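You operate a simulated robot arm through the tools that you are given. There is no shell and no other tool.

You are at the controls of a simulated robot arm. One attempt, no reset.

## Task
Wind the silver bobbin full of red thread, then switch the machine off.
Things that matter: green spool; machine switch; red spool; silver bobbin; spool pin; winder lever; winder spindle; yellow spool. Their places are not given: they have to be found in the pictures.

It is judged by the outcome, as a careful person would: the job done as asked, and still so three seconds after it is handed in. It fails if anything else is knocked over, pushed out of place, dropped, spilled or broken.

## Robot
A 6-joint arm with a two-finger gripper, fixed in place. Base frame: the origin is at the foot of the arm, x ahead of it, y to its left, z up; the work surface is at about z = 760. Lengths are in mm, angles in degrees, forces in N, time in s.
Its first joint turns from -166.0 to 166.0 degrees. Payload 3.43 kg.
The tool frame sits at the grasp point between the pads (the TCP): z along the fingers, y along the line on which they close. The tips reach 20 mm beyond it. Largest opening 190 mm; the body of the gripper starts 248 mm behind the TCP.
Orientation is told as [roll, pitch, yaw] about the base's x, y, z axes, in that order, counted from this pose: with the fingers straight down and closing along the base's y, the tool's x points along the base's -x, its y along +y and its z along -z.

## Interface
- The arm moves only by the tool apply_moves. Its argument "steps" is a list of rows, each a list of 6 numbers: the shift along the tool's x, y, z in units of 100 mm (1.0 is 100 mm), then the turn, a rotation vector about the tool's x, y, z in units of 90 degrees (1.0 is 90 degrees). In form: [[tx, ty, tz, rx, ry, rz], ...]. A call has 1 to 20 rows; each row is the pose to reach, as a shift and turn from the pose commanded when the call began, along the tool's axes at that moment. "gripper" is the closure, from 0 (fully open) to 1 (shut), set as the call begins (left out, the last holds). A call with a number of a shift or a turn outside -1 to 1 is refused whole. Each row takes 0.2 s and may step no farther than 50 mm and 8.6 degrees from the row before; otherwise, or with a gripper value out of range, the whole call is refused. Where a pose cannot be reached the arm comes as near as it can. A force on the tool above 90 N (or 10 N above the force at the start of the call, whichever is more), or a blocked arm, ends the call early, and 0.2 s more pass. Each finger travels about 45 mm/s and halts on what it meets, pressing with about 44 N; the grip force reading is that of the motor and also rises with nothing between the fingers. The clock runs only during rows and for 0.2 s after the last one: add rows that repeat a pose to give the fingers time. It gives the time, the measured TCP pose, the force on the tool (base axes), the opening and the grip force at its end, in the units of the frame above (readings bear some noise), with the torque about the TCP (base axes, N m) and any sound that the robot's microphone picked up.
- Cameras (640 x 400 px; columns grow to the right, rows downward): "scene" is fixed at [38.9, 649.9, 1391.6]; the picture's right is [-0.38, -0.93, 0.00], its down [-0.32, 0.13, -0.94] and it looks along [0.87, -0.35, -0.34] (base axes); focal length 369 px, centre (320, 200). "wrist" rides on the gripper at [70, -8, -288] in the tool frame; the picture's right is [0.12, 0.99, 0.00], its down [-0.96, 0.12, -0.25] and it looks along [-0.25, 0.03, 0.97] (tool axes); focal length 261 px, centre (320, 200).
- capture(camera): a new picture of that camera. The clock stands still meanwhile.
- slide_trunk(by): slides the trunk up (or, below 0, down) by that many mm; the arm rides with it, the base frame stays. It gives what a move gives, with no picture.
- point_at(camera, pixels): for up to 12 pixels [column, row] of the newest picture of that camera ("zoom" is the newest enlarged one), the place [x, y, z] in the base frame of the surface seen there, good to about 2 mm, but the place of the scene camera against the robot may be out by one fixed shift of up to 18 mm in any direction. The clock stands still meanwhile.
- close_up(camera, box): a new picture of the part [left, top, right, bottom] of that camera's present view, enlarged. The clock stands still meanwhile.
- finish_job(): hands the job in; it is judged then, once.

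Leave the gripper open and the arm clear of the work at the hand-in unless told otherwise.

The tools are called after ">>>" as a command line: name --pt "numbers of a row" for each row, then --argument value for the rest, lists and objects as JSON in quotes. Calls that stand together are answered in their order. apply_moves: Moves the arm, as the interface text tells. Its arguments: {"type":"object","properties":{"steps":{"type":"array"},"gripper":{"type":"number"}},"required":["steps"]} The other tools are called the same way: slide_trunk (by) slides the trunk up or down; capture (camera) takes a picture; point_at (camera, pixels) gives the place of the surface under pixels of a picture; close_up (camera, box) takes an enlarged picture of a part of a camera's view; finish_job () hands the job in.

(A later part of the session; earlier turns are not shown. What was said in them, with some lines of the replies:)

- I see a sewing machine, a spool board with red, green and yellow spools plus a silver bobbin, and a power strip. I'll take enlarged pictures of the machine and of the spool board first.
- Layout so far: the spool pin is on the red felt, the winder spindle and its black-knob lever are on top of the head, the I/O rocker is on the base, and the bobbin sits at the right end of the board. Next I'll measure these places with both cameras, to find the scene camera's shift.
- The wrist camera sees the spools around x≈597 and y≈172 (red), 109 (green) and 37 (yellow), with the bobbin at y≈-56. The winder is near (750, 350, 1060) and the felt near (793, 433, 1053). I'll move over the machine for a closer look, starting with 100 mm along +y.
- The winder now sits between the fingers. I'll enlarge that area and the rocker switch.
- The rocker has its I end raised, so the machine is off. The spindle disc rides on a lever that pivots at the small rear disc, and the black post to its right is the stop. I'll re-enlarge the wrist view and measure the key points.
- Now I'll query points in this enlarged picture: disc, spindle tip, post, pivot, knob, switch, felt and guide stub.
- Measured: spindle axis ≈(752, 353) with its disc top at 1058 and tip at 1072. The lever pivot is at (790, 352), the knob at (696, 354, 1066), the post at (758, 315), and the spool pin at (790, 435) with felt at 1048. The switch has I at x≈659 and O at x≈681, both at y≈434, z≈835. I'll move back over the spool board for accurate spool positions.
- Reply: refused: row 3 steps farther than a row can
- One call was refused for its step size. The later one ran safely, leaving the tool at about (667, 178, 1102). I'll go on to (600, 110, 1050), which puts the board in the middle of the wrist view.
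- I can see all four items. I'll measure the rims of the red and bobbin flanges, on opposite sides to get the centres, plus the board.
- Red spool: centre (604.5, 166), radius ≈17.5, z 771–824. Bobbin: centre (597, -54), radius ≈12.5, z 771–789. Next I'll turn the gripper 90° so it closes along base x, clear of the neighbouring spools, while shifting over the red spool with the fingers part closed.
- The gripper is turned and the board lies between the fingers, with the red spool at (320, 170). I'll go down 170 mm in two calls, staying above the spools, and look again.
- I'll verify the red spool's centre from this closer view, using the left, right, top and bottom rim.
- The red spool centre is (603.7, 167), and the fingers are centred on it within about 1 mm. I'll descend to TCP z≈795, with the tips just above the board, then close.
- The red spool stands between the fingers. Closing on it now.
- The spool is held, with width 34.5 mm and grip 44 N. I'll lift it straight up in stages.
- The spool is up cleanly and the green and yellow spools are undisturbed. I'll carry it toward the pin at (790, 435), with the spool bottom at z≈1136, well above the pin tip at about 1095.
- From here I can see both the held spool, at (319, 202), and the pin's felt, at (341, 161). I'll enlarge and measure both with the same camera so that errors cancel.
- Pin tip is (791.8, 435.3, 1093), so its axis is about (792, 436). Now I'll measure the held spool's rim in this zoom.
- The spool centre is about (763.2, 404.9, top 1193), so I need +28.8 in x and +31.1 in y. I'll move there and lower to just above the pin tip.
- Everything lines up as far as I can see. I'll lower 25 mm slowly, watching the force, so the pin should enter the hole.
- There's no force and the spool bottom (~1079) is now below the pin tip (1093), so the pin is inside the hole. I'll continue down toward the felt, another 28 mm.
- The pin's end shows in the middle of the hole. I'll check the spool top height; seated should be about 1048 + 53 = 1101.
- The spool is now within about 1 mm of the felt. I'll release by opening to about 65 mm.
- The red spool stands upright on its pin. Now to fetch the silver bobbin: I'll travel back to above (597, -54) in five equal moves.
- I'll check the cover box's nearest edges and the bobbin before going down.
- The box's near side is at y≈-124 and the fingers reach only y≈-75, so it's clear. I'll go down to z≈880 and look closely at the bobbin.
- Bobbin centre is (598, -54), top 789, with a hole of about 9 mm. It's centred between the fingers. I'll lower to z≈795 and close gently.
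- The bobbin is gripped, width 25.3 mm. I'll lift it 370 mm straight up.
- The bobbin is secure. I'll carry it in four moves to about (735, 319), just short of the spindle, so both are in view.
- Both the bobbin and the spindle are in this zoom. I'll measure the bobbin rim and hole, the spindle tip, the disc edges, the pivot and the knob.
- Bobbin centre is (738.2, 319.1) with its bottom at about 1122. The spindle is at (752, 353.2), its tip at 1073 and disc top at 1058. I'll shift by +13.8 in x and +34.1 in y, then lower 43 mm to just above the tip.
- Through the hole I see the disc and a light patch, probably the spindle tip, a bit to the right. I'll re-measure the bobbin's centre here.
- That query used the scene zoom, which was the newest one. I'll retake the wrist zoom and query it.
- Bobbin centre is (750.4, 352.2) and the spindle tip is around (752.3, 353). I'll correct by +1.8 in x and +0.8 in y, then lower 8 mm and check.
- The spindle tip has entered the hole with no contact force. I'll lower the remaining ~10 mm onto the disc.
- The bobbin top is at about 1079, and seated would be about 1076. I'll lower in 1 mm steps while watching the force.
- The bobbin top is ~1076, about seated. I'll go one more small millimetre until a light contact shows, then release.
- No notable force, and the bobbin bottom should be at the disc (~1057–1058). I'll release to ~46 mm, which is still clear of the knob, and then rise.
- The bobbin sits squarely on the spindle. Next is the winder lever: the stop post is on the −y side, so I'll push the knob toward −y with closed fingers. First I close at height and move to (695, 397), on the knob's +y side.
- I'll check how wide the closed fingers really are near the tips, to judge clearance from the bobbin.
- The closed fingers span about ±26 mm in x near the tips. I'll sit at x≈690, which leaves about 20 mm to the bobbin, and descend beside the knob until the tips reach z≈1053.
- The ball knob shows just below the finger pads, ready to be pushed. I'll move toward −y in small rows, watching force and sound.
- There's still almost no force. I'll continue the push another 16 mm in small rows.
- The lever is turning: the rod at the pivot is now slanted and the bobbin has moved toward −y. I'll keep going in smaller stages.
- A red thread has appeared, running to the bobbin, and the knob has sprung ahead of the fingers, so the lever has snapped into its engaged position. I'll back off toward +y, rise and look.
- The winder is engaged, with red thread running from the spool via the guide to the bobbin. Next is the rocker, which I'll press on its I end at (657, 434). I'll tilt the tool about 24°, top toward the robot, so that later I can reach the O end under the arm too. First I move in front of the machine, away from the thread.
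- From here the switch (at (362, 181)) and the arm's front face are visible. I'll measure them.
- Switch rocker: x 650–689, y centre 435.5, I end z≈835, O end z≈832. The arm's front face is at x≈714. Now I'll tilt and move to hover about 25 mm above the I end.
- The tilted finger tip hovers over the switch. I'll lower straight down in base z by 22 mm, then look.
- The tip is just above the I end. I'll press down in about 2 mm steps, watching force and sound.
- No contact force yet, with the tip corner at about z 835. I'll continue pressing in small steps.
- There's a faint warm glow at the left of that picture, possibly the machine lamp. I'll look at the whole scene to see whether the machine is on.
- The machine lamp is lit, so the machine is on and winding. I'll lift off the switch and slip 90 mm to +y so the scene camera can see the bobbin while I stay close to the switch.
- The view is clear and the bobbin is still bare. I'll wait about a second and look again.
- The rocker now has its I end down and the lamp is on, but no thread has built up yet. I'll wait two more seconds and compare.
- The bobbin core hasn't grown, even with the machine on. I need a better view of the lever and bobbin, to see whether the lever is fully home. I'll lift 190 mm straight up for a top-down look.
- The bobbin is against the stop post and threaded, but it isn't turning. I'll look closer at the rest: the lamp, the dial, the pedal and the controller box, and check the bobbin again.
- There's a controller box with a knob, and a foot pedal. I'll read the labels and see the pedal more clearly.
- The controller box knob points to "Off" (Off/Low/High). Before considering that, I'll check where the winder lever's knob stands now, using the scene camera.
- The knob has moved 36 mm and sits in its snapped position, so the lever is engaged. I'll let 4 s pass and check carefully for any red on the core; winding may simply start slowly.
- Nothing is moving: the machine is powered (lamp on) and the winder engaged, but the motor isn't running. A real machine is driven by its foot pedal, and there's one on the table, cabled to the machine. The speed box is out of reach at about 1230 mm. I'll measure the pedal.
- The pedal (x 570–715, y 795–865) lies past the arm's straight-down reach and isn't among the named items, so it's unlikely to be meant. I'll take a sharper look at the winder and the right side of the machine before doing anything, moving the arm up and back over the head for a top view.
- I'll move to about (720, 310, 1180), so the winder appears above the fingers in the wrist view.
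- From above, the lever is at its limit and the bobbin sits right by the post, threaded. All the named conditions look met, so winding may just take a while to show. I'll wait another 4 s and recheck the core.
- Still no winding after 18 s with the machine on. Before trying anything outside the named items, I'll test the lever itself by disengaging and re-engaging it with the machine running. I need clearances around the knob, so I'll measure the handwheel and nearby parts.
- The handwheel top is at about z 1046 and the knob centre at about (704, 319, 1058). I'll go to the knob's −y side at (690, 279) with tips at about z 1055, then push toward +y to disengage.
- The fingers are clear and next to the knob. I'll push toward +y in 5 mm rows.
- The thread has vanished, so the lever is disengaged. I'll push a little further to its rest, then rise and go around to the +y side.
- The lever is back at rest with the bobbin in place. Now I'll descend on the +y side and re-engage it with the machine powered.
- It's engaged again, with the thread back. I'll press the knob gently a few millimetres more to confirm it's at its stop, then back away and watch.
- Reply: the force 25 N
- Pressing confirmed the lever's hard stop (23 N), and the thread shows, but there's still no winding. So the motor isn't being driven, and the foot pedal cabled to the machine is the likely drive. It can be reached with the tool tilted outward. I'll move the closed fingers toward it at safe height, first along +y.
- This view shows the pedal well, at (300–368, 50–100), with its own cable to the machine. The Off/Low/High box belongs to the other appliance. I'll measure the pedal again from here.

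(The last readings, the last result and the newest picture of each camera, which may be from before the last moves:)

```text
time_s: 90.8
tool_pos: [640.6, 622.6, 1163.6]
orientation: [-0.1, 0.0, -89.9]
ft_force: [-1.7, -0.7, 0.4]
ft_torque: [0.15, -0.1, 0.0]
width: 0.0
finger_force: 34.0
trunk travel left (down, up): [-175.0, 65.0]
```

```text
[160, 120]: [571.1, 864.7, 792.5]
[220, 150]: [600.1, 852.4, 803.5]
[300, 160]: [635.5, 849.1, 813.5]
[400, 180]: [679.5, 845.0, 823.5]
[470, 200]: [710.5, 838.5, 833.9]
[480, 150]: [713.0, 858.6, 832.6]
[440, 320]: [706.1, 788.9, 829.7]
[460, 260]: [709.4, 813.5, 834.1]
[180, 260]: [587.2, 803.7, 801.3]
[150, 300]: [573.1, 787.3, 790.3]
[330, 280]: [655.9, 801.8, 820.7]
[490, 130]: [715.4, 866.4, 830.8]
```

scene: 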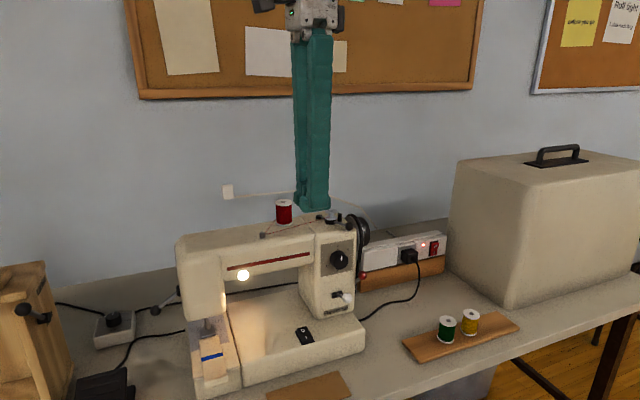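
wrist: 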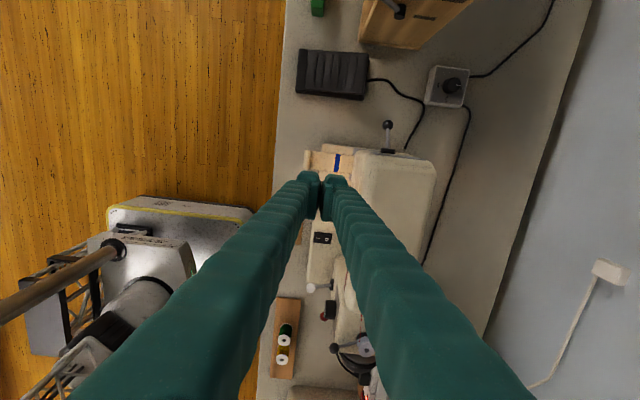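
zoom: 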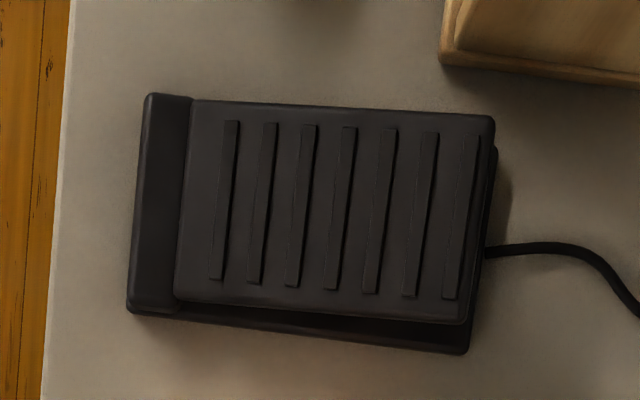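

Pedal plate: x 587–716, y 788–868, rising from z 801 to 833 toward +x. I'll press near (680, 822). Now I tilt the tool outward while approaching.

>>> apply_moves --pt "0.15 0.02 0.1 -0.054 0.064 0" --pt "0.35 0.05 0.3 -0.107 0.128 0" --pt "0.6 0.1 0.55 -0.16 0.19 0" --pt "0.85 0.15 0.75 -0.214 0.255 0" --pt "1 0.2 0.9 -0.214 0.255 0" --pt "1 0.2 0.9 -0.214 0.255 0"

>>> apply_moves --pt "0.1 -0.08 0.43 0 0 0" --pt "0.187 -0.157 0.857 0 0 0" --pt "0.187 -0.157 0.857 0 0 0"

>>> capture --camera "scene"

>>> capture --camera "wrist"

```text
time_s: 92.2
tool_pos: [660.6, 722.6, 1073.5]
orientation: [20.3, 22.5, -85.8]
ft_force: [0.4, 0.2, 0.4]
ft_torque: [-0.02, -0.01, -0.01]
width: 0.1
finger_force: 34.2
trunk travel left (down, up): [-175.0, 65.0]
```

```text
time_s: 93.0
tool_pos: [668.9, 774.8, 1000.3]
orientation: [20.3, 22.6, -85.8]
ft_force: [0.8, 0.2, -0.1]
ft_torque: [-0.03, -0.04, 0.01]
width: 0.1
finger_force: 34.2
trunk travel left (down, up): [-175.0, 65.0]
```

```text
taken
```

scene: 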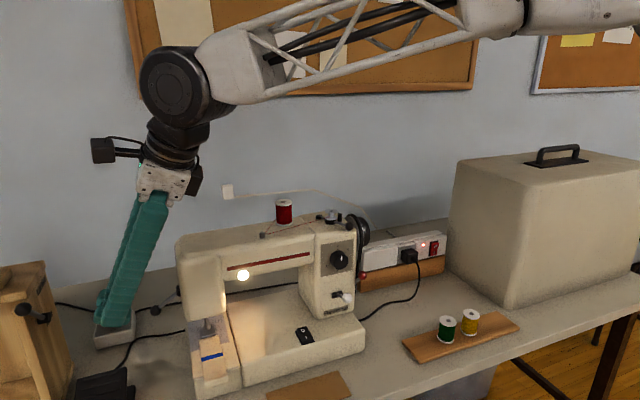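

```text
taken
```

wrist: 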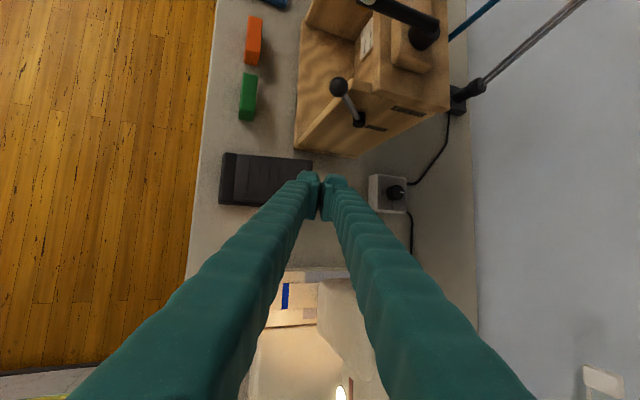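

The arm reaches well here, and the scene camera still sees the bobbin. I'll continue to hover above the pedal.

>>> apply_moves --pt "0.1 -0.07 0.43 0 0 0" --pt "0.187 -0.12 0.8 0 0 0" --pt "0.187 -0.12 0.8 0 0 0"

>>> capture --camera "scene"

>>> capture --camera "wrist"

```text
time_s: 93.8
tool_pos: [682.5, 821.9, 935.4]
orientation: [20.3, 22.5, -85.9]
ft_force: [0.5, 0.2, -0.5]
ft_torque: [0.0, -0.02, -0.01]
width: 0.1
finger_force: 34.2
trunk travel left (down, up): [-175.0, 65.0]
```

```text
taken
```

scene: 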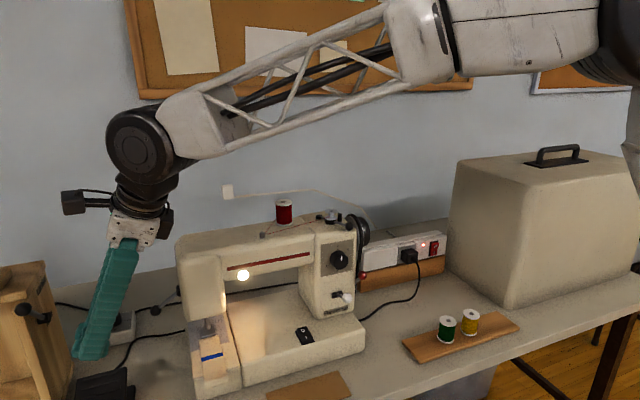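

```text
taken
```

wrist: 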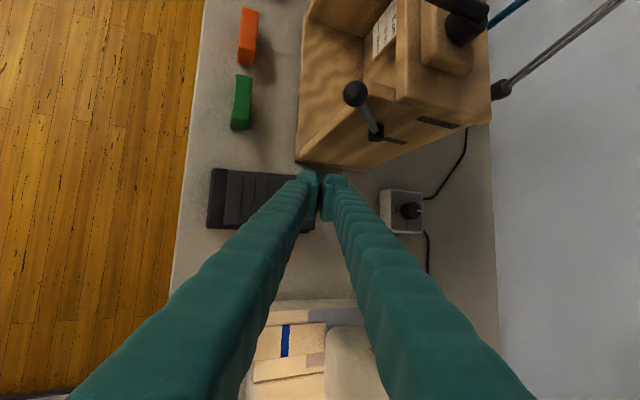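

The tip is over the pedal's raised end, with its lowest point at about (678, 816, 908). I'll descend 70 mm vertically, then go in small steps.

>>> apply_moves --pt "-0.15 -0.126 0.34 0 0 0" --pt "-0.268 -0.225 0.606 0 0 0" --pt "-0.268 -0.225 0.606 0 0 0"

>>> close_up --camera "scene" --box '[40, 320, 168, 400]'

```text
time_s: 94.6
tool_pos: [683.9, 821.9, 865.2]
orientation: [20.4, 22.5, -85.9]
ft_force: [-0.7, -0.1, 0.1]
ft_torque: [0.01, -0.05, 0.01]
width: 0.0
finger_force: 33.9
trunk travel left (down, up): [-175.0, 65.0]
```

```text
5.00 times, centred on (104, 360) of scene
```

zoom: 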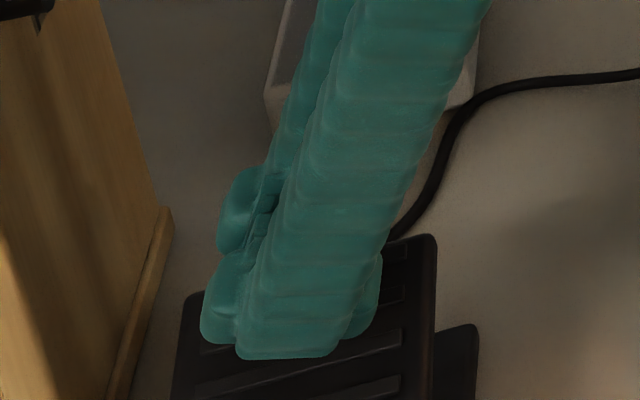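

The tip is about 10 mm above the pedal plate. I'll press slowly, 3 mm per row.

>>> apply_moves --pt "-0.0115 -0.0096 0.026 0 0 0" --pt "-0.023 -0.0193 0.052 0 0 0" --pt "-0.0345 -0.0289 0.078 0 0 0" --pt "-0.046 -0.0386 0.104 0 0 0" --pt "-0.0575 -0.0482 0.13 0 0 0"

>>> close_up --camera "scene" --box '[40, 320, 168, 400]'

>>> close_up --camera "scene" --box '[304, 200, 352, 230]'

```text
time_s: 95.8
tool_pos: [683.9, 823.9, 850.1]
orientation: [20.3, 22.4, -85.9]
ft_force: [0.0, -0.1, 0.0]
ft_torque: [0.0, -0.01, 0.02]
width: 0.0
finger_force: 35.2
trunk travel left (down, up): [-175.0, 65.0]
```

```text
5.00 times, centred on (104, 360) of scene
```

zoom: 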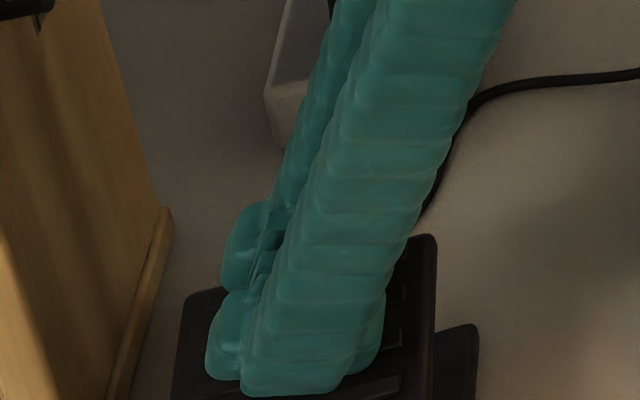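

```text
13.33 times, centred on (328, 215) of scene
```

zoom: 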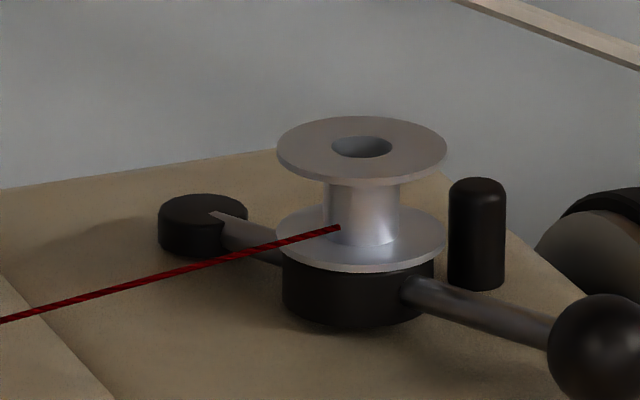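

No contact yet. I'll continue down another 6 mm in 1.5 mm rows.

>>> apply_moves --pt "-0.0058 -0.0048 0.013 0 0 0" --pt "-0.0115 -0.0096 0.026 0 0 0" --pt "-0.0173 -0.0145 0.039 0 0 0" --pt "-0.023 -0.0193 0.052 0 0 0"

>>> close_up --camera "scene" --box '[304, 200, 352, 230]'

>>> close_up --camera "scene" --box '[40, 320, 168, 400]'

```text
time_s: 96.8
tool_pos: [683.6, 823.3, 843.4]
orientation: [20.2, 22.5, -85.9]
ft_force: [0.6, 0.7, 2.7]
ft_torque: [-0.01, 0.0, -0.02]
width: 0.0
finger_force: 33.8
trunk travel left (down, up): [-175.0, 65.0]
```

```text
13.33 times, centred on (328, 215) of scene
```

zoom: 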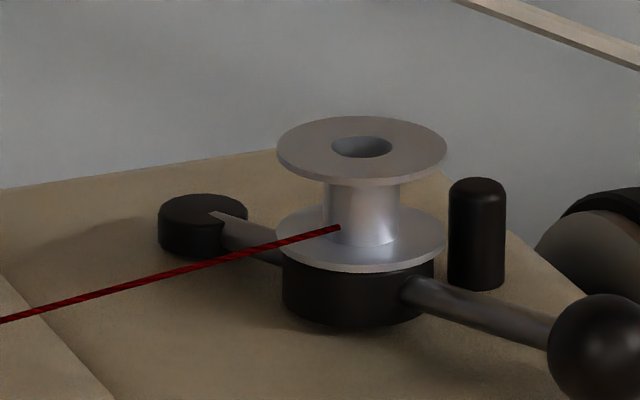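

```text
5.00 times, centred on (104, 360) of scene
```

zoom: 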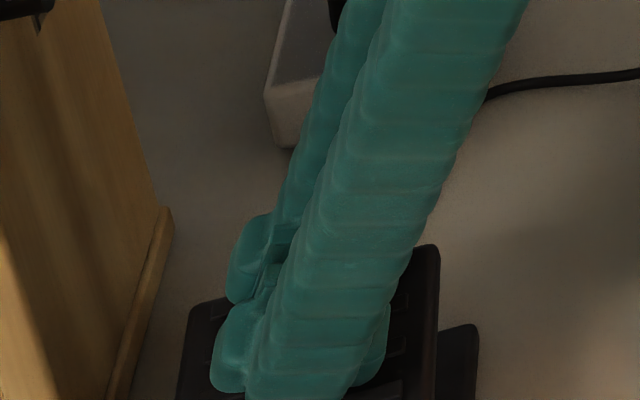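

Contact at 2.7 N, and the pedal plate's top edge has dropped a little (row 235→245), so the pedal does move. I'll keep pressing, about 8 mm more.

>>> apply_moves --pt "-0.0077 -0.0064 0.0173 0 0 0" --pt "-0.0153 -0.0129 0.0346 0 0 0" --pt "-0.023 -0.0193 0.052 0 0 0" --pt "-0.0306 -0.0257 0.0693 0 0 0"

>>> close_up --camera "scene" --box '[304, 200, 352, 230]'

>>> close_up --camera "scene" --box '[40, 320, 168, 400]'

```text
time_s: 97.8
tool_pos: [683.5, 822.7, 835.6]
orientation: [20.3, 22.4, -85.9]
ft_force: [2.5, 2.1, 4.4]
ft_torque: [0.04, -0.01, 0.0]
width: 0.0
finger_force: 34.0
trunk travel left (down, up): [-175.0, 65.0]
heard: click
```

```text
13.33 times, centred on (328, 215) of scene
```

zoom: 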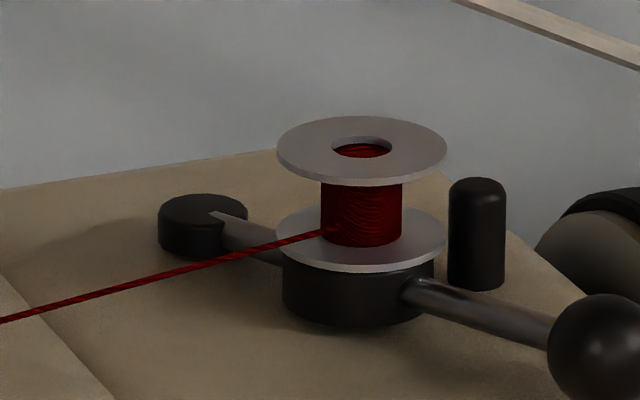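

```text
5.00 times, centred on (104, 360) of scene
```

zoom: 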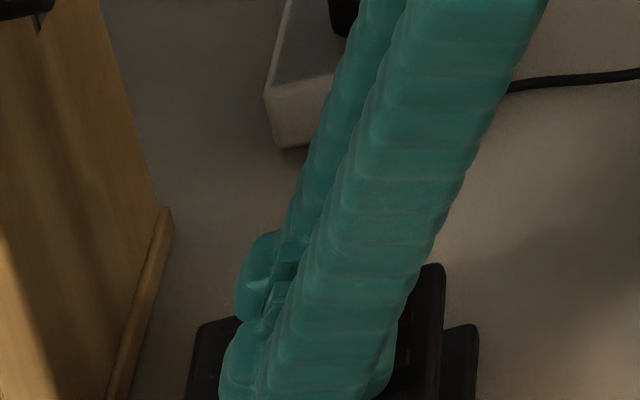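

I heard a click, and red thread is building up on the bobbin: the pedal drives the motor. I'll hold it here and check each second.

>>> apply_moves --pt "0 0 0 0 0 0" --pt "0 0 0 0 0 0" --pt "0 0 0 0 0 0" --pt "0 0 0 0 0 0"

>>> close_up --camera "scene" --box '[304, 200, 352, 230]'

```text
time_s: 98.8
tool_pos: [683.4, 822.1, 835.1]
orientation: [20.3, 22.5, -85.9]
ft_force: [0.9, 3.3, 4.6]
ft_torque: [0.03, -0.01, -0.03]
width: 0.2
finger_force: 34.1
trunk travel left (down, up): [-175.0, 65.0]
```

```text
13.33 times, centred on (328, 215) of scene
```

zoom: 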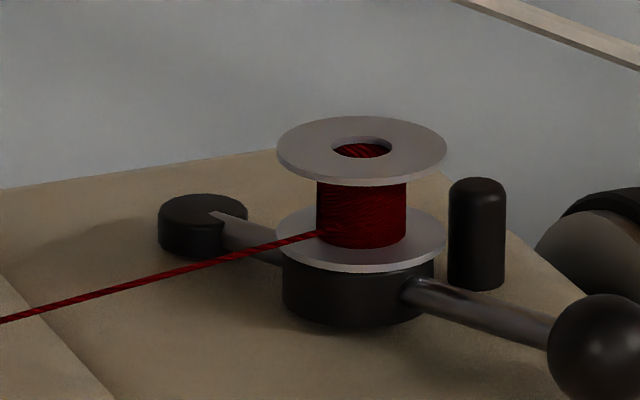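

The core is growing from 81 to 90 px wide, with the flange 168 px. I'll hold for 3 more seconds.

>>> apply_moves --pt "0 0 0 0 0 0" --pt "0 0 0 0 0 0" --pt "0 0 0 0 0 0" --pt "0 0 0 0 0 0" --pt "0 0 0 0 0 0" --pt "0 0 0 0 0 0" --pt "0 0 0 0 0 0" --pt "0 0 0 0 0 0" --pt "0 0 0 0 0 0" --pt "0 0 0 0 0 0" --pt "0 0 0 0 0 0" --pt "0 0 0 0 0 0" --pt "0 0 0 0 0 0" --pt "0 0 0 0 0 0"

>>> close_up --camera "scene" --box '[304, 200, 352, 230]'

```text
time_s: 101.8
tool_pos: [683.8, 821.8, 835.4]
orientation: [20.3, 22.4, -86.0]
ft_force: [-2.0, 0.9, 4.3]
ft_torque: [-0.03, 0.09, 0.0]
width: 0.2
finger_force: 34.2
trunk travel left (down, up): [-175.0, 65.0]
```

```text
13.33 times, centred on (328, 215) of scene
```

zoom: 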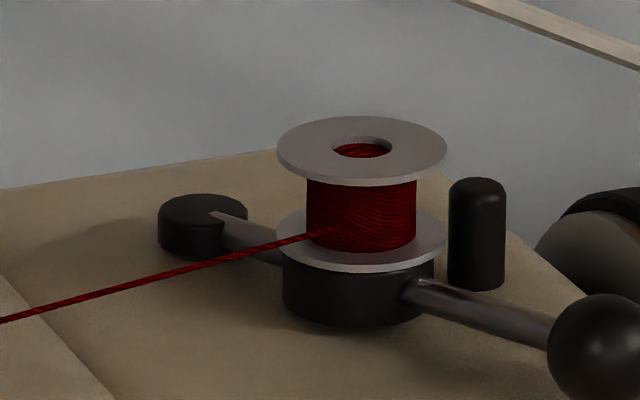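

The core is 110 px now. I'll hold for about 4 more seconds.

>>> apply_moves --pt "0 0 0 0 0 0" --pt "0 0 0 0 0 0" --pt "0 0 0 0 0 0" --pt "0 0 0 0 0 0" --pt "0 0 0 0 0 0" --pt "0 0 0 0 0 0" --pt "0 0 0 0 0 0" --pt "0 0 0 0 0 0" --pt "0 0 0 0 0 0" --pt "0 0 0 0 0 0" --pt "0 0 0 0 0 0" --pt "0 0 0 0 0 0" --pt "0 0 0 0 0 0" --pt "0 0 0 0 0 0" --pt "0 0 0 0 0 0" --pt "0 0 0 0 0 0" --pt "0 0 0 0 0 0" --pt "0 0 0 0 0 0" --pt "0 0 0 0 0 0"

>>> close_up --camera "scene" --box '[304, 200, 352, 230]'

```text
time_s: 105.8
tool_pos: [683.8, 822.2, 835.3]
orientation: [20.3, 22.5, -85.9]
ft_force: [-0.2, 1.0, 4.9]
ft_torque: [-0.05, 0.08, 0.0]
width: 0.4
finger_force: 34.2
trunk travel left (down, up): [-175.0, 65.0]
```

```text
13.33 times, centred on (328, 215) of scene
```

zoom: 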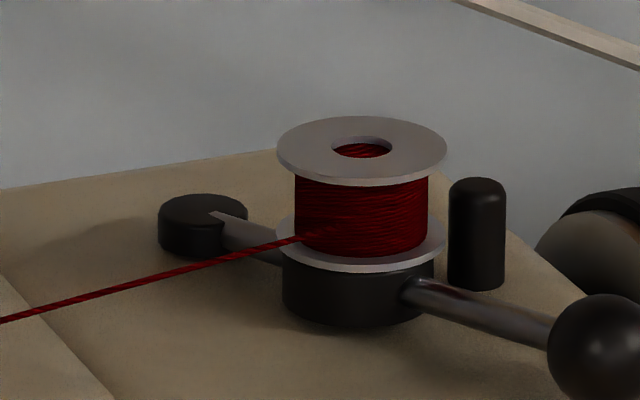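

The core is 133 px of 168. I'll hold 2 more seconds.

>>> apply_moves --pt "0 0 0 0 0 0" --pt "0 0 0 0 0 0" --pt "0 0 0 0 0 0" --pt "0 0 0 0 0 0" --pt "0 0 0 0 0 0" --pt "0 0 0 0 0 0" --pt "0 0 0 0 0 0" --pt "0 0 0 0 0 0" --pt "0 0 0 0 0 0"

>>> close_up --camera "scene" --box '[304, 200, 352, 230]'

```text
time_s: 107.8
tool_pos: [684.2, 822.6, 835.6]
orientation: [20.3, 22.5, -86.0]
ft_force: [-0.3, 0.2, 5.7]
ft_torque: [-0.01, 0.02, 0.02]
width: 0.0
finger_force: 34.4
trunk travel left (down, up): [-175.0, 65.0]
```

```text
13.33 times, centred on (328, 215) of scene
```

zoom: 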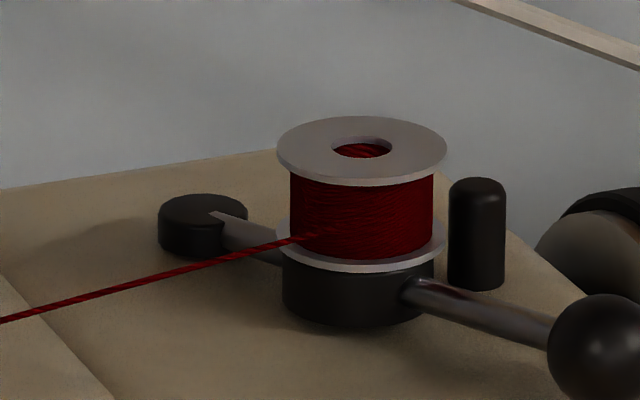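

The core is 143 px. I'll hold about 1 second more and look.

>>> apply_moves --pt "0 0 0 0 0 0" --pt "0 0 0 0 0 0" --pt "0 0 0 0 0 0" --pt "0 0 0 0 0 0" --pt "0 0 0 0 0 0"

>>> close_up --camera "scene" --box '[304, 200, 352, 230]'

```text
time_s: 109.0
tool_pos: [683.1, 821.7, 835.7]
orientation: [20.2, 22.6, -85.9]
ft_force: [-0.8, 0.1, 4.0]
ft_torque: [-0.05, 0.04, -0.02]
width: 0.0
finger_force: 34.4
trunk travel left (down, up): [-175.0, 65.0]
```

```text
13.33 times, centred on (328, 215) of scene
```

zoom: 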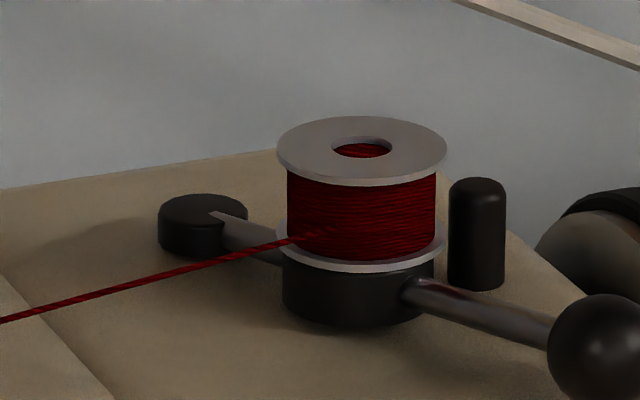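

The core is 148 px of 168, nearly full. I'll hold one more second and watch for the winder releasing itself.

>>> apply_moves --pt "0 0 0 0 0 0" --pt "0 0 0 0 0 0" --pt "0 0 0 0 0 0" --pt "0 0 0 0 0 0"

>>> close_up --camera "scene" --box '[304, 200, 352, 230]'

```text
time_s: 110.0
tool_pos: [684.3, 822.7, 833.5]
orientation: [20.2, 22.5, -85.9]
ft_force: [0.1, -0.3, 5.7]
ft_torque: [-0.06, 0.03, 0.02]
width: 0.0
finger_force: 34.5
trunk travel left (down, up): [-175.0, 65.0]
```

```text
13.33 times, centred on (328, 215) of scene
```

zoom: 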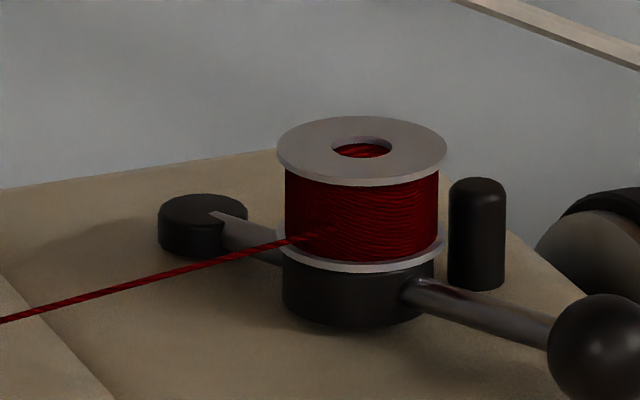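

The core is 153 px, very near the rim. I'll hold 0.8 s more.

>>> apply_moves --pt "0 0 0 0 0 0" --pt "0 0 0 0 0 0" --pt "0 0 0 0 0 0"

>>> close_up --camera "scene" --box '[304, 200, 352, 230]'

```text
time_s: 110.8
tool_pos: [684.3, 823.2, 836.3]
orientation: [20.3, 22.5, -85.9]
ft_force: [-1.0, -0.8, 4.6]
ft_torque: [-0.03, 0.07, -0.06]
width: 0.0
finger_force: 34.2
trunk travel left (down, up): [-175.0, 65.0]
```

```text
13.33 times, centred on (328, 215) of scene
```

zoom: 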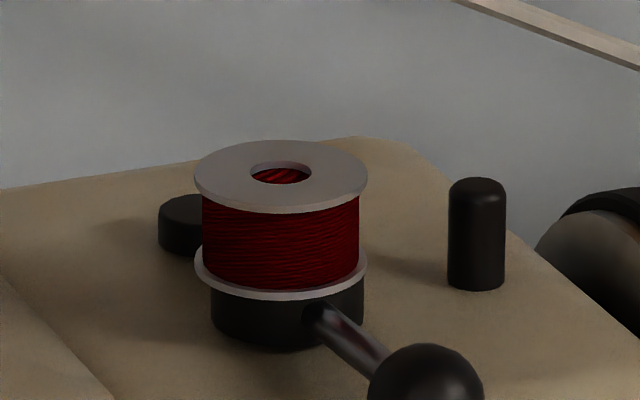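

The lever popped back by itself and the thread is gone from the guide, so the bobbin is full. I'll release the pedal by rising straight up and retrace the path.

>>> apply_moves --pt "0.1 0.084 -0.226 0 0 0" --pt "0.25 0.21 -0.566 0 0 0" --pt "0.383 0.3215 -0.866 0 0 0" --pt "0.383 0.3215 -0.866 0 0 0"

>>> close_up --camera "scene" --box '[40, 320, 168, 400]'

>>> close_up --camera "scene" --box '[260, 180, 388, 260]'

```text
time_s: 111.8
tool_pos: [681.6, 825.1, 933.6]
orientation: [20.2, 22.5, -85.9]
ft_force: [0.5, 0.4, -0.1]
ft_torque: [0.01, 0.03, -0.01]
width: 0.0
finger_force: 34.3
trunk travel left (down, up): [-175.0, 65.0]
```

```text
5.00 times, centred on (104, 360) of scene
```

zoom: 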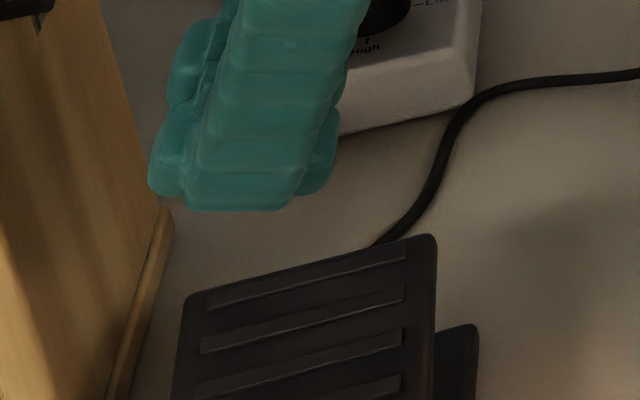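

```text
5.00 times, centred on (324, 220) of scene
```

zoom: 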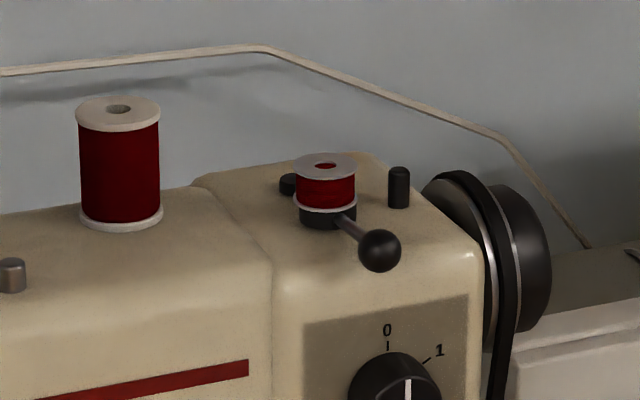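

The pedal has sprung back undisturbed, and the bobbin is full on its spindle. Next I retreat along the approach path toward the front of the machine to switch it off.

>>> apply_moves --pt "-0.1 0.07 -0.43 0 0 0" --pt "-0.187 0.12 -0.8 0 0 0"

>>> apply_moves --pt "-0.1 0.08 -0.43 0 0 0" --pt "-0.187 0.157 -0.857 0 0 0"

>>> apply_moves --pt "-0.15 0.015 -0.2 0.054 -0.064 0" --pt "-0.35 0.03 -0.45 0.107 -0.128 0" --pt "-0.55 0.05 -0.75 0.16 -0.19 0" --pt "-0.679 0.07 -0.967 0.214 -0.255 0" --pt "-0.679 0.07 -0.967 0.214 -0.255 0"

```text
time_s: 112.4
tool_pos: [674.6, 774.5, 1002.4]
orientation: [20.2, 22.5, -85.9]
ft_force: [-0.4, 1.2, -0.9]
ft_torque: [-0.04, 0.01, -0.05]
width: 0.0
finger_force: 34.5
trunk travel left (down, up): [-175.0, 65.0]
```

```text
time_s: 113.0
tool_pos: [663.2, 725.7, 1074.2]
orientation: [20.3, 22.4, -85.9]
ft_force: [0.6, 1.4, -1.0]
ft_torque: [-0.07, 0.0, -0.03]
width: 0.0
finger_force: 34.5
trunk travel left (down, up): [-175.0, 65.0]
```

```text
time_s: 114.2
tool_pos: [639.4, 623.5, 1132.4]
orientation: [-0.1, 0.0, -90.0]
ft_force: [-0.5, -0.5, -0.5]
ft_torque: [-0.06, 0.05, 0.02]
width: 0.2
finger_force: 34.5
trunk travel left (down, up): [-175.0, 65.0]
```

The tool is upright again at (640, 623, 1132). I'll move to in front of the switch, (600, 434, 974).

>>> apply_moves --pt "-0.4 -0.25 0 0 0 0" --pt "-0.8 -0.4 0 0 0 0" --pt "-0.95 -0.4 0 0 0 0"

>>> apply_moves --pt "-0.4 0 0.2 0 0 0" --pt "-0.8 0 0.45 0 0 0" --pt "-0.94 0 0.78 0 0 0"

>>> apply_moves --pt "0 0 0.45 0 0 0" --pt "0 0 0.8 0 0 0" --pt "0 0 0.8 0 0 0"

>>> close_up --camera "wrist" --box '[330, 150, 426, 210]'

>>> point_at --camera "zoom" --pixels '[[176, 206], [258, 213], [285, 215], [150, 205]]'

```text
time_s: 115.0
tool_pos: [598.1, 527.7, 1136.5]
orientation: [0.1, 0.0, -89.9]
ft_force: [0.8, 0.3, -0.6]
ft_torque: [-0.05, -0.02, 0.01]
width: 0.1
finger_force: 34.4
trunk travel left (down, up): [-175.0, 65.0]
```

```text
time_s: 115.8
tool_pos: [599.0, 435.9, 1055.9]
orientation: [0.0, 0.0, -90.0]
ft_force: [-1.9, -0.8, 0.3]
ft_torque: [0.02, -0.06, -0.03]
width: 0.0
finger_force: 34.3
trunk travel left (down, up): [-175.0, 65.0]
```

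```text
time_s: 116.6
tool_pos: [597.9, 432.9, 974.1]
orientation: [0.0, 0.0, -89.9]
ft_force: [-0.2, -0.4, -0.3]
ft_torque: [0.0, 0.02, 0.01]
width: 0.0
finger_force: 34.2
trunk travel left (down, up): [-175.0, 65.0]
```

```text
6.67 times, centred on (378, 180) of wrist
```

zoom: 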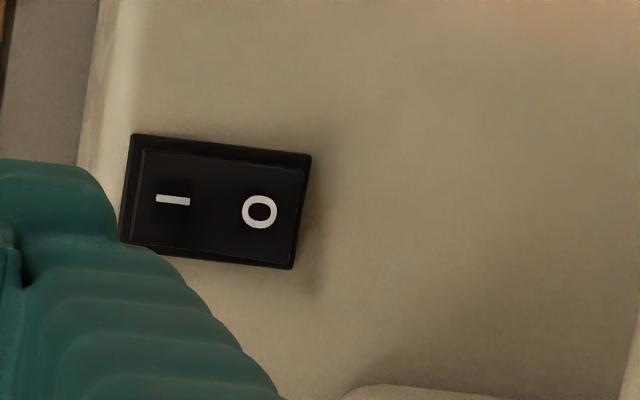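

```text
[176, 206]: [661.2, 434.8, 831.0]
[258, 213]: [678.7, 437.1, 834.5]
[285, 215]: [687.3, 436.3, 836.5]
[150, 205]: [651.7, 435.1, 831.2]
```

The rocker now has O raised (z≈836). I'll tilt as before and hover over the O end at x≈684, with the tool leaning away from the arm's front face (x≈714).

>>> apply_moves --pt "0 0.15 0.2 -0.08 0 0" --pt "0 0.4 0.45 -0.16 0 0" --pt "0 0.65 0.7 -0.24 0 0" --pt "0.01 0.85 0.84 -0.27 0 0" --pt "0.01 0.935 0.86 -0.27 0 0" --pt "0.01 0.935 0.86 -0.27 0 0"

>>> close_up --camera "scene" --box '[256, 270, 384, 350]'

>>> close_up --camera "scene" --box '[200, 200, 392, 340]'

```text
time_s: 118.0
tool_pos: [691.5, 435.1, 888.9]
orientation: [24.3, 0.0, -89.9]
ft_force: [0.0, -0.5, -0.4]
ft_torque: [-0.02, -0.02, 0.0]
width: 0.0
finger_force: 33.7
trunk travel left (down, up): [-175.0, 65.0]
```

```text
5.00 times, centred on (320, 310) of scene
```

zoom: 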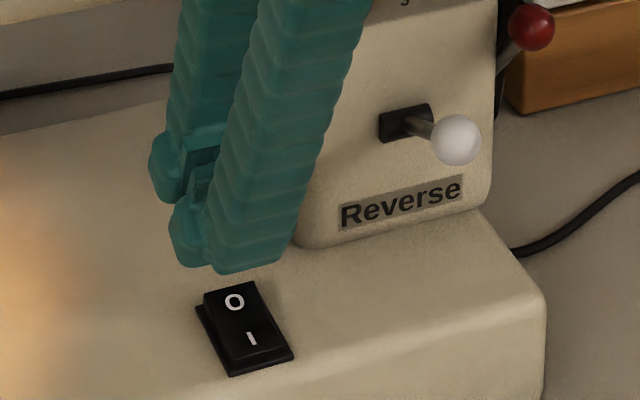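

```text
2.86 times, centred on (296, 270) of scene
```

zoom: 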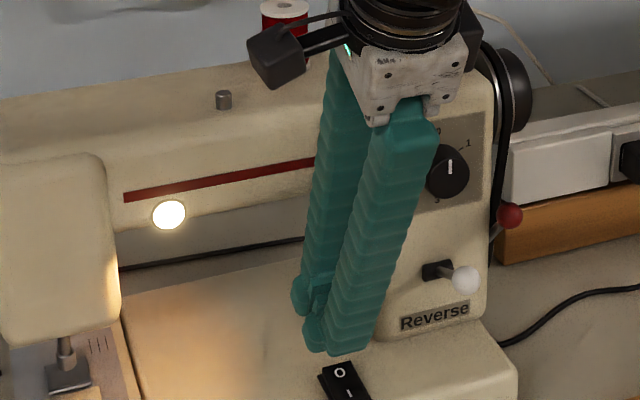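

There's clear space and no force. I'll lower 22 mm straight down, then press in small steps.

>>> apply_moves --pt "0 -0.045 0.1 0 0 0" --pt "0 -0.09 0.2 0 0 0" --pt "0 -0.09 0.2 0 0 0"

>>> close_up --camera "scene" --box '[272, 300, 352, 350]'

>>> apply_moves --pt "0 -0.008 0.018 0 0 0" --pt "0 -0.016 0.036 0 0 0" --pt "0 -0.024 0.054 0 0 0" --pt "0 -0.024 0.054 0 0 0"

>>> close_up --camera "scene" --box '[200, 240, 360, 360]'

```text
time_s: 118.8
tool_pos: [692.5, 433.8, 867.9]
orientation: [24.2, 0.0, -90.0]
ft_force: [0.2, 0.4, -0.5]
ft_torque: [0.01, 0.01, 0.0]
width: 0.0
finger_force: 34.9
trunk travel left (down, up): [-175.0, 65.0]
```

```text
8.00 times, centred on (312, 325) of scene
```

zoom: 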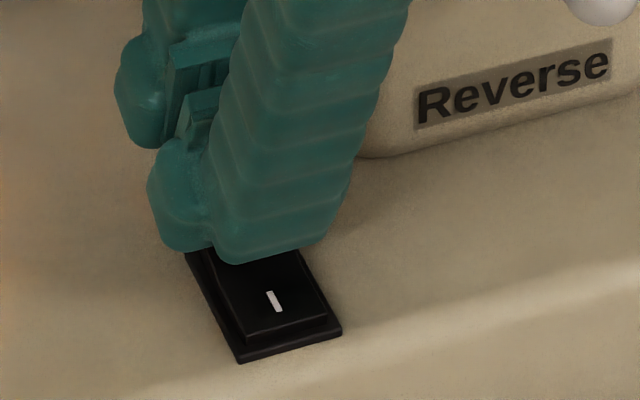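

```text
time_s: 119.8
tool_pos: [693.0, 435.3, 862.9]
orientation: [24.3, 0.0, -89.9]
ft_force: [-0.1, 0.0, -0.6]
ft_torque: [0.01, -0.02, -0.04]
width: 0.1
finger_force: 34.7
trunk travel left (down, up): [-175.0, 65.0]
```

```text
3.33 times, centred on (280, 300) of scene
```

zoom: 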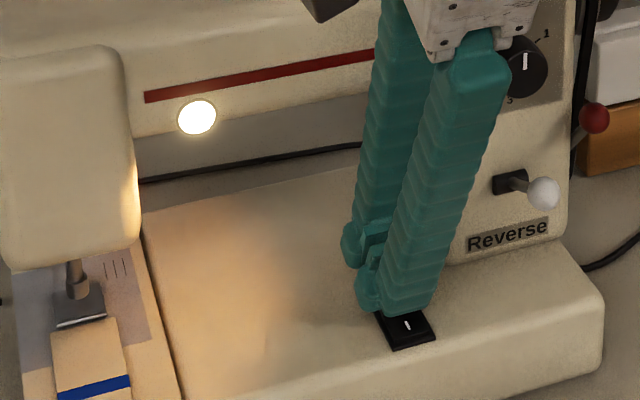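

The lamp is still on and there's no contact yet. I'll continue pressing in 1–2 mm steps.

>>> apply_moves --pt "0 -0.006 0.0135 0 0 0" --pt "0 -0.012 0.027 0 0 0" --pt "0 -0.012 0.027 0 0 0"

>>> apply_moves --pt "0 -0.006 0.0135 0 0 0" --pt "0 -0.012 0.027 0 0 0" --pt "0 -0.012 0.027 0 0 0"

>>> close_up --camera "scene" --box '[200, 240, 360, 360]'

```text
time_s: 120.6
tool_pos: [692.6, 436.1, 859.1]
orientation: [24.3, 0.0, -90.0]
ft_force: [0.4, -0.7, 0.9]
ft_torque: [0.02, 0.02, -0.01]
width: 0.0
finger_force: 34.7
trunk travel left (down, up): [-175.0, 65.0]
```

```text
time_s: 121.4
tool_pos: [693.4, 436.0, 855.6]
orientation: [24.3, 0.1, -90.0]
ft_force: [0.1, 0.1, 0.6]
ft_torque: [-0.02, 0.0, 0.02]
width: 0.0
finger_force: 34.9
trunk travel left (down, up): [-175.0, 65.0]
```

```text
3.33 times, centred on (280, 300) of scene
```

zoom: 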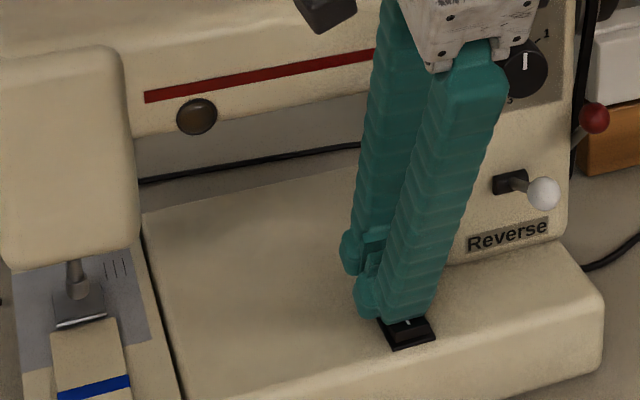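

The lamp has gone out, so the machine is off. I'll lift off, back away from the machine and straighten the tool.

>>> apply_moves --pt "0 0.082 -0.182 0 0 0" --pt "0 0.164 -0.364 0 0 0" --pt "0 -0.11 -0.49 0 0 0" --pt "0 -0.383 -0.611 0 0 0" --pt "0 -0.383 -0.611 0.08 0 0" --pt "0 -0.383 -0.611 0.16 0 0" --pt "0 -0.383 -0.611 0.24 0 0" --pt "0 -0.383 -0.611 0.27 0 0" --pt "0 -0.383 -0.611 0.27 0 0"

>>> apply_moves --pt "0 -0.3 -0.2 0 0 0" --pt "0 -0.6 -0.5 0 0 0" --pt "0 -0.8 -0.9 0 0 0" --pt "0 -0.8 -0.9 0 0 0"

>>> apply_moves --pt "0 0 -0.4 0 0 0" --pt "0 0 -0.8 0 0 0" --pt "0 -0.2 -1 0 0 0" --pt "0 -0.2 -1 0 0 0" --pt "0 -0.2 -1 0 0 0" --pt "0 -0.2 -1 0 0 0" --pt "0 -0.2 -1 0 0 0" --pt "0 -0.2 -1 0 0 0" --pt "0 -0.2 -1 0 0 0" --gripper 0.3

>>> capture --camera "scene"

>>> close_up --camera "scene" --box '[240, 180, 384, 270]'

>>> close_up --camera "scene" --box '[272, 310, 352, 360]'

```text
time_s: 123.4
tool_pos: [632.7, 435.9, 896.2]
orientation: [0.0, 0.0, -90.0]
ft_force: [-0.1, -0.1, -0.9]
ft_torque: [-0.01, -0.01, -0.01]
width: 0.0
finger_force: 34.4
trunk travel left (down, up): [-175.0, 65.0]
```

```text
time_s: 124.4
tool_pos: [551.2, 436.3, 988.2]
orientation: [0.1, -0.1, -90.0]
ft_force: [0.4, -0.2, 0.3]
ft_torque: [0.01, -0.03, 0.06]
width: 0.1
finger_force: 34.3
trunk travel left (down, up): [-175.0, 65.0]
```

```text
time_s: 126.4
tool_pos: [531.5, 437.3, 1085.9]
orientation: [0.0, -0.1, -89.9]
ft_force: [-0.6, -0.4, -0.7]
ft_torque: [-0.03, 0.01, 0.0]
width: 133.1
finger_force: 0.0
trunk travel left (down, up): [-175.0, 65.0]
```

```text
taken
```

scene: 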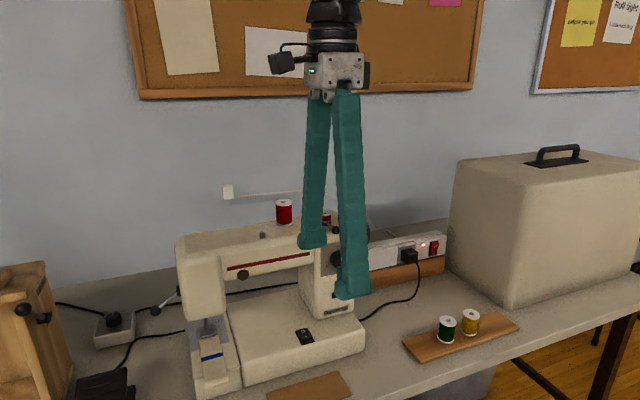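

```text
4.44 times, centred on (312, 225) of scene
```

zoom: 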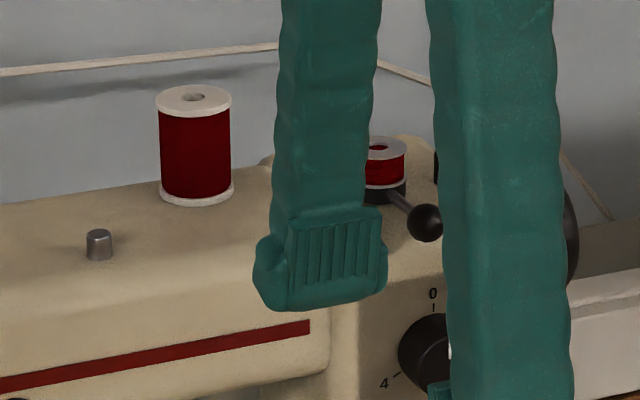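

```text
8.00 times, centred on (312, 335) of scene
```

zoom: 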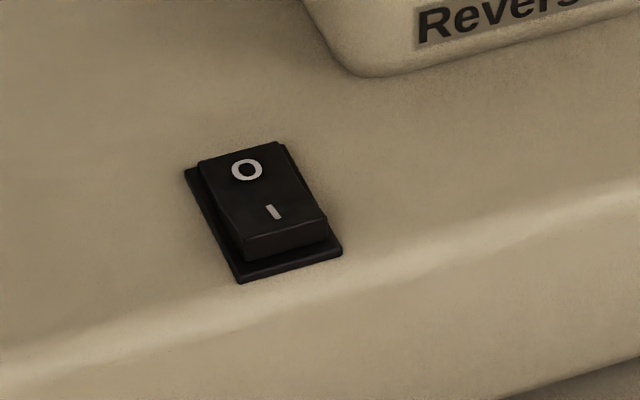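

The switch is off, with I raised again and the lamp dark. I'll raise the arm further clear, open fully, and take a final look.

>>> apply_moves --pt "0 0 -0.4 0 0 0" --pt "0 0 -0.8 0 0 0" --pt "0 -0.2 -1 0 0 0" --pt "-0.3 -0.3 -1 0 0 0" --pt "-0.7 -0.3 -1 0 0 0" --pt "-1 -0.3 -1 0 0 0" --pt "-1 -0.3 -1 0 0 0" --pt "-1 -0.3 -1 0 0 0" --gripper 0

>>> apply_moves --pt "-0.4 0 0 0 0 0" --pt "-0.8 0 0 0 0 0" --pt "-1 0 0 0 0 0" --pt "-1 0 0 0 0 0"

>>> capture --camera "scene"

>>> close_up --camera "scene" --box '[240, 180, 384, 270]'

```text
time_s: 128.2
tool_pos: [501.6, 337.0, 1186.2]
orientation: [0.0, -0.1, -89.9]
ft_force: [-1.0, 0.0, 0.4]
ft_torque: [0.0, -0.01, 0.0]
width: 189.8
finger_force: 0.1
trunk travel left (down, up): [-175.0, 65.0]
```

```text
time_s: 129.2
tool_pos: [501.1, 237.2, 1184.4]
orientation: [0.0, 0.0, -90.0]
ft_force: [-1.1, 0.8, 0.2]
ft_torque: [-0.01, -0.02, -0.04]
width: 189.8
finger_force: 0.1
trunk travel left (down, up): [-175.0, 65.0]
```

```text
taken
```

scene: 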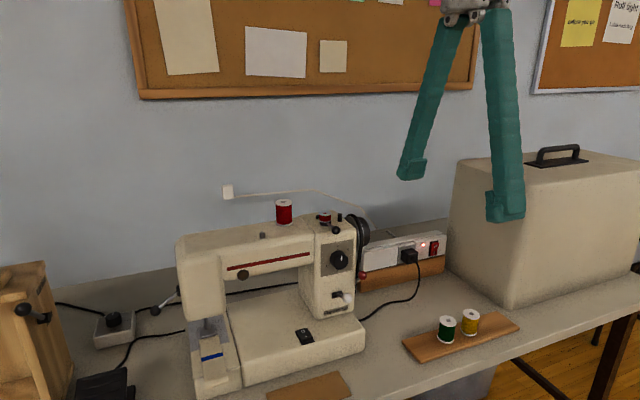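

```text
4.44 times, centred on (312, 225) of scene
```

zoom: 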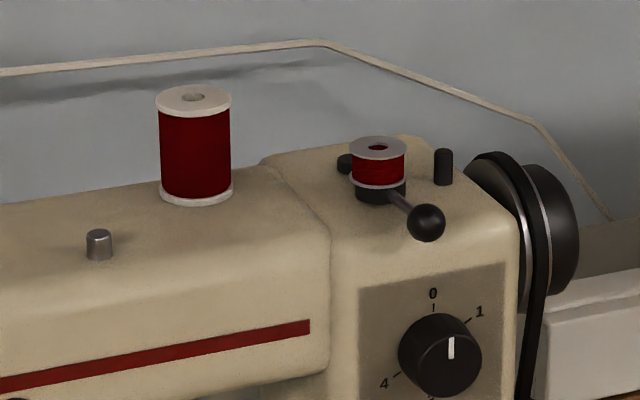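

The bobbin is full of red thread and the lever has released. The machine is off, the other spools and controls are undisturbed, and the arm is clear with the gripper open. Handing in.

>>> finish_job

```text
The job is handed in.
```

The silver bobbin is wound full of red thread and the machine is switched off; I've handed the job in, but no verdict has come back.

- **Winding:** I set the red spool on its pin and the bobbin on the spindle, engaged the lever and switched on. When the bobbin was full, the lever sprang back by itself.
- **Pedal:** The switch only lit the lamp, so I held down the foot pedal to run the motor, though it wasn't among the things you named. It sprang back in the same place when I let go.
- **Extra lever cycle:** Before trying the pedal, I disengaged and re-engaged the winder lever once as a test.
- **How it was left:** The rocker is at O and the lamp is out. The full bobbin is still on the spindle and the red spool on its pin. The green and yellow spools were not touched, and the arm is clear with the gripper open.
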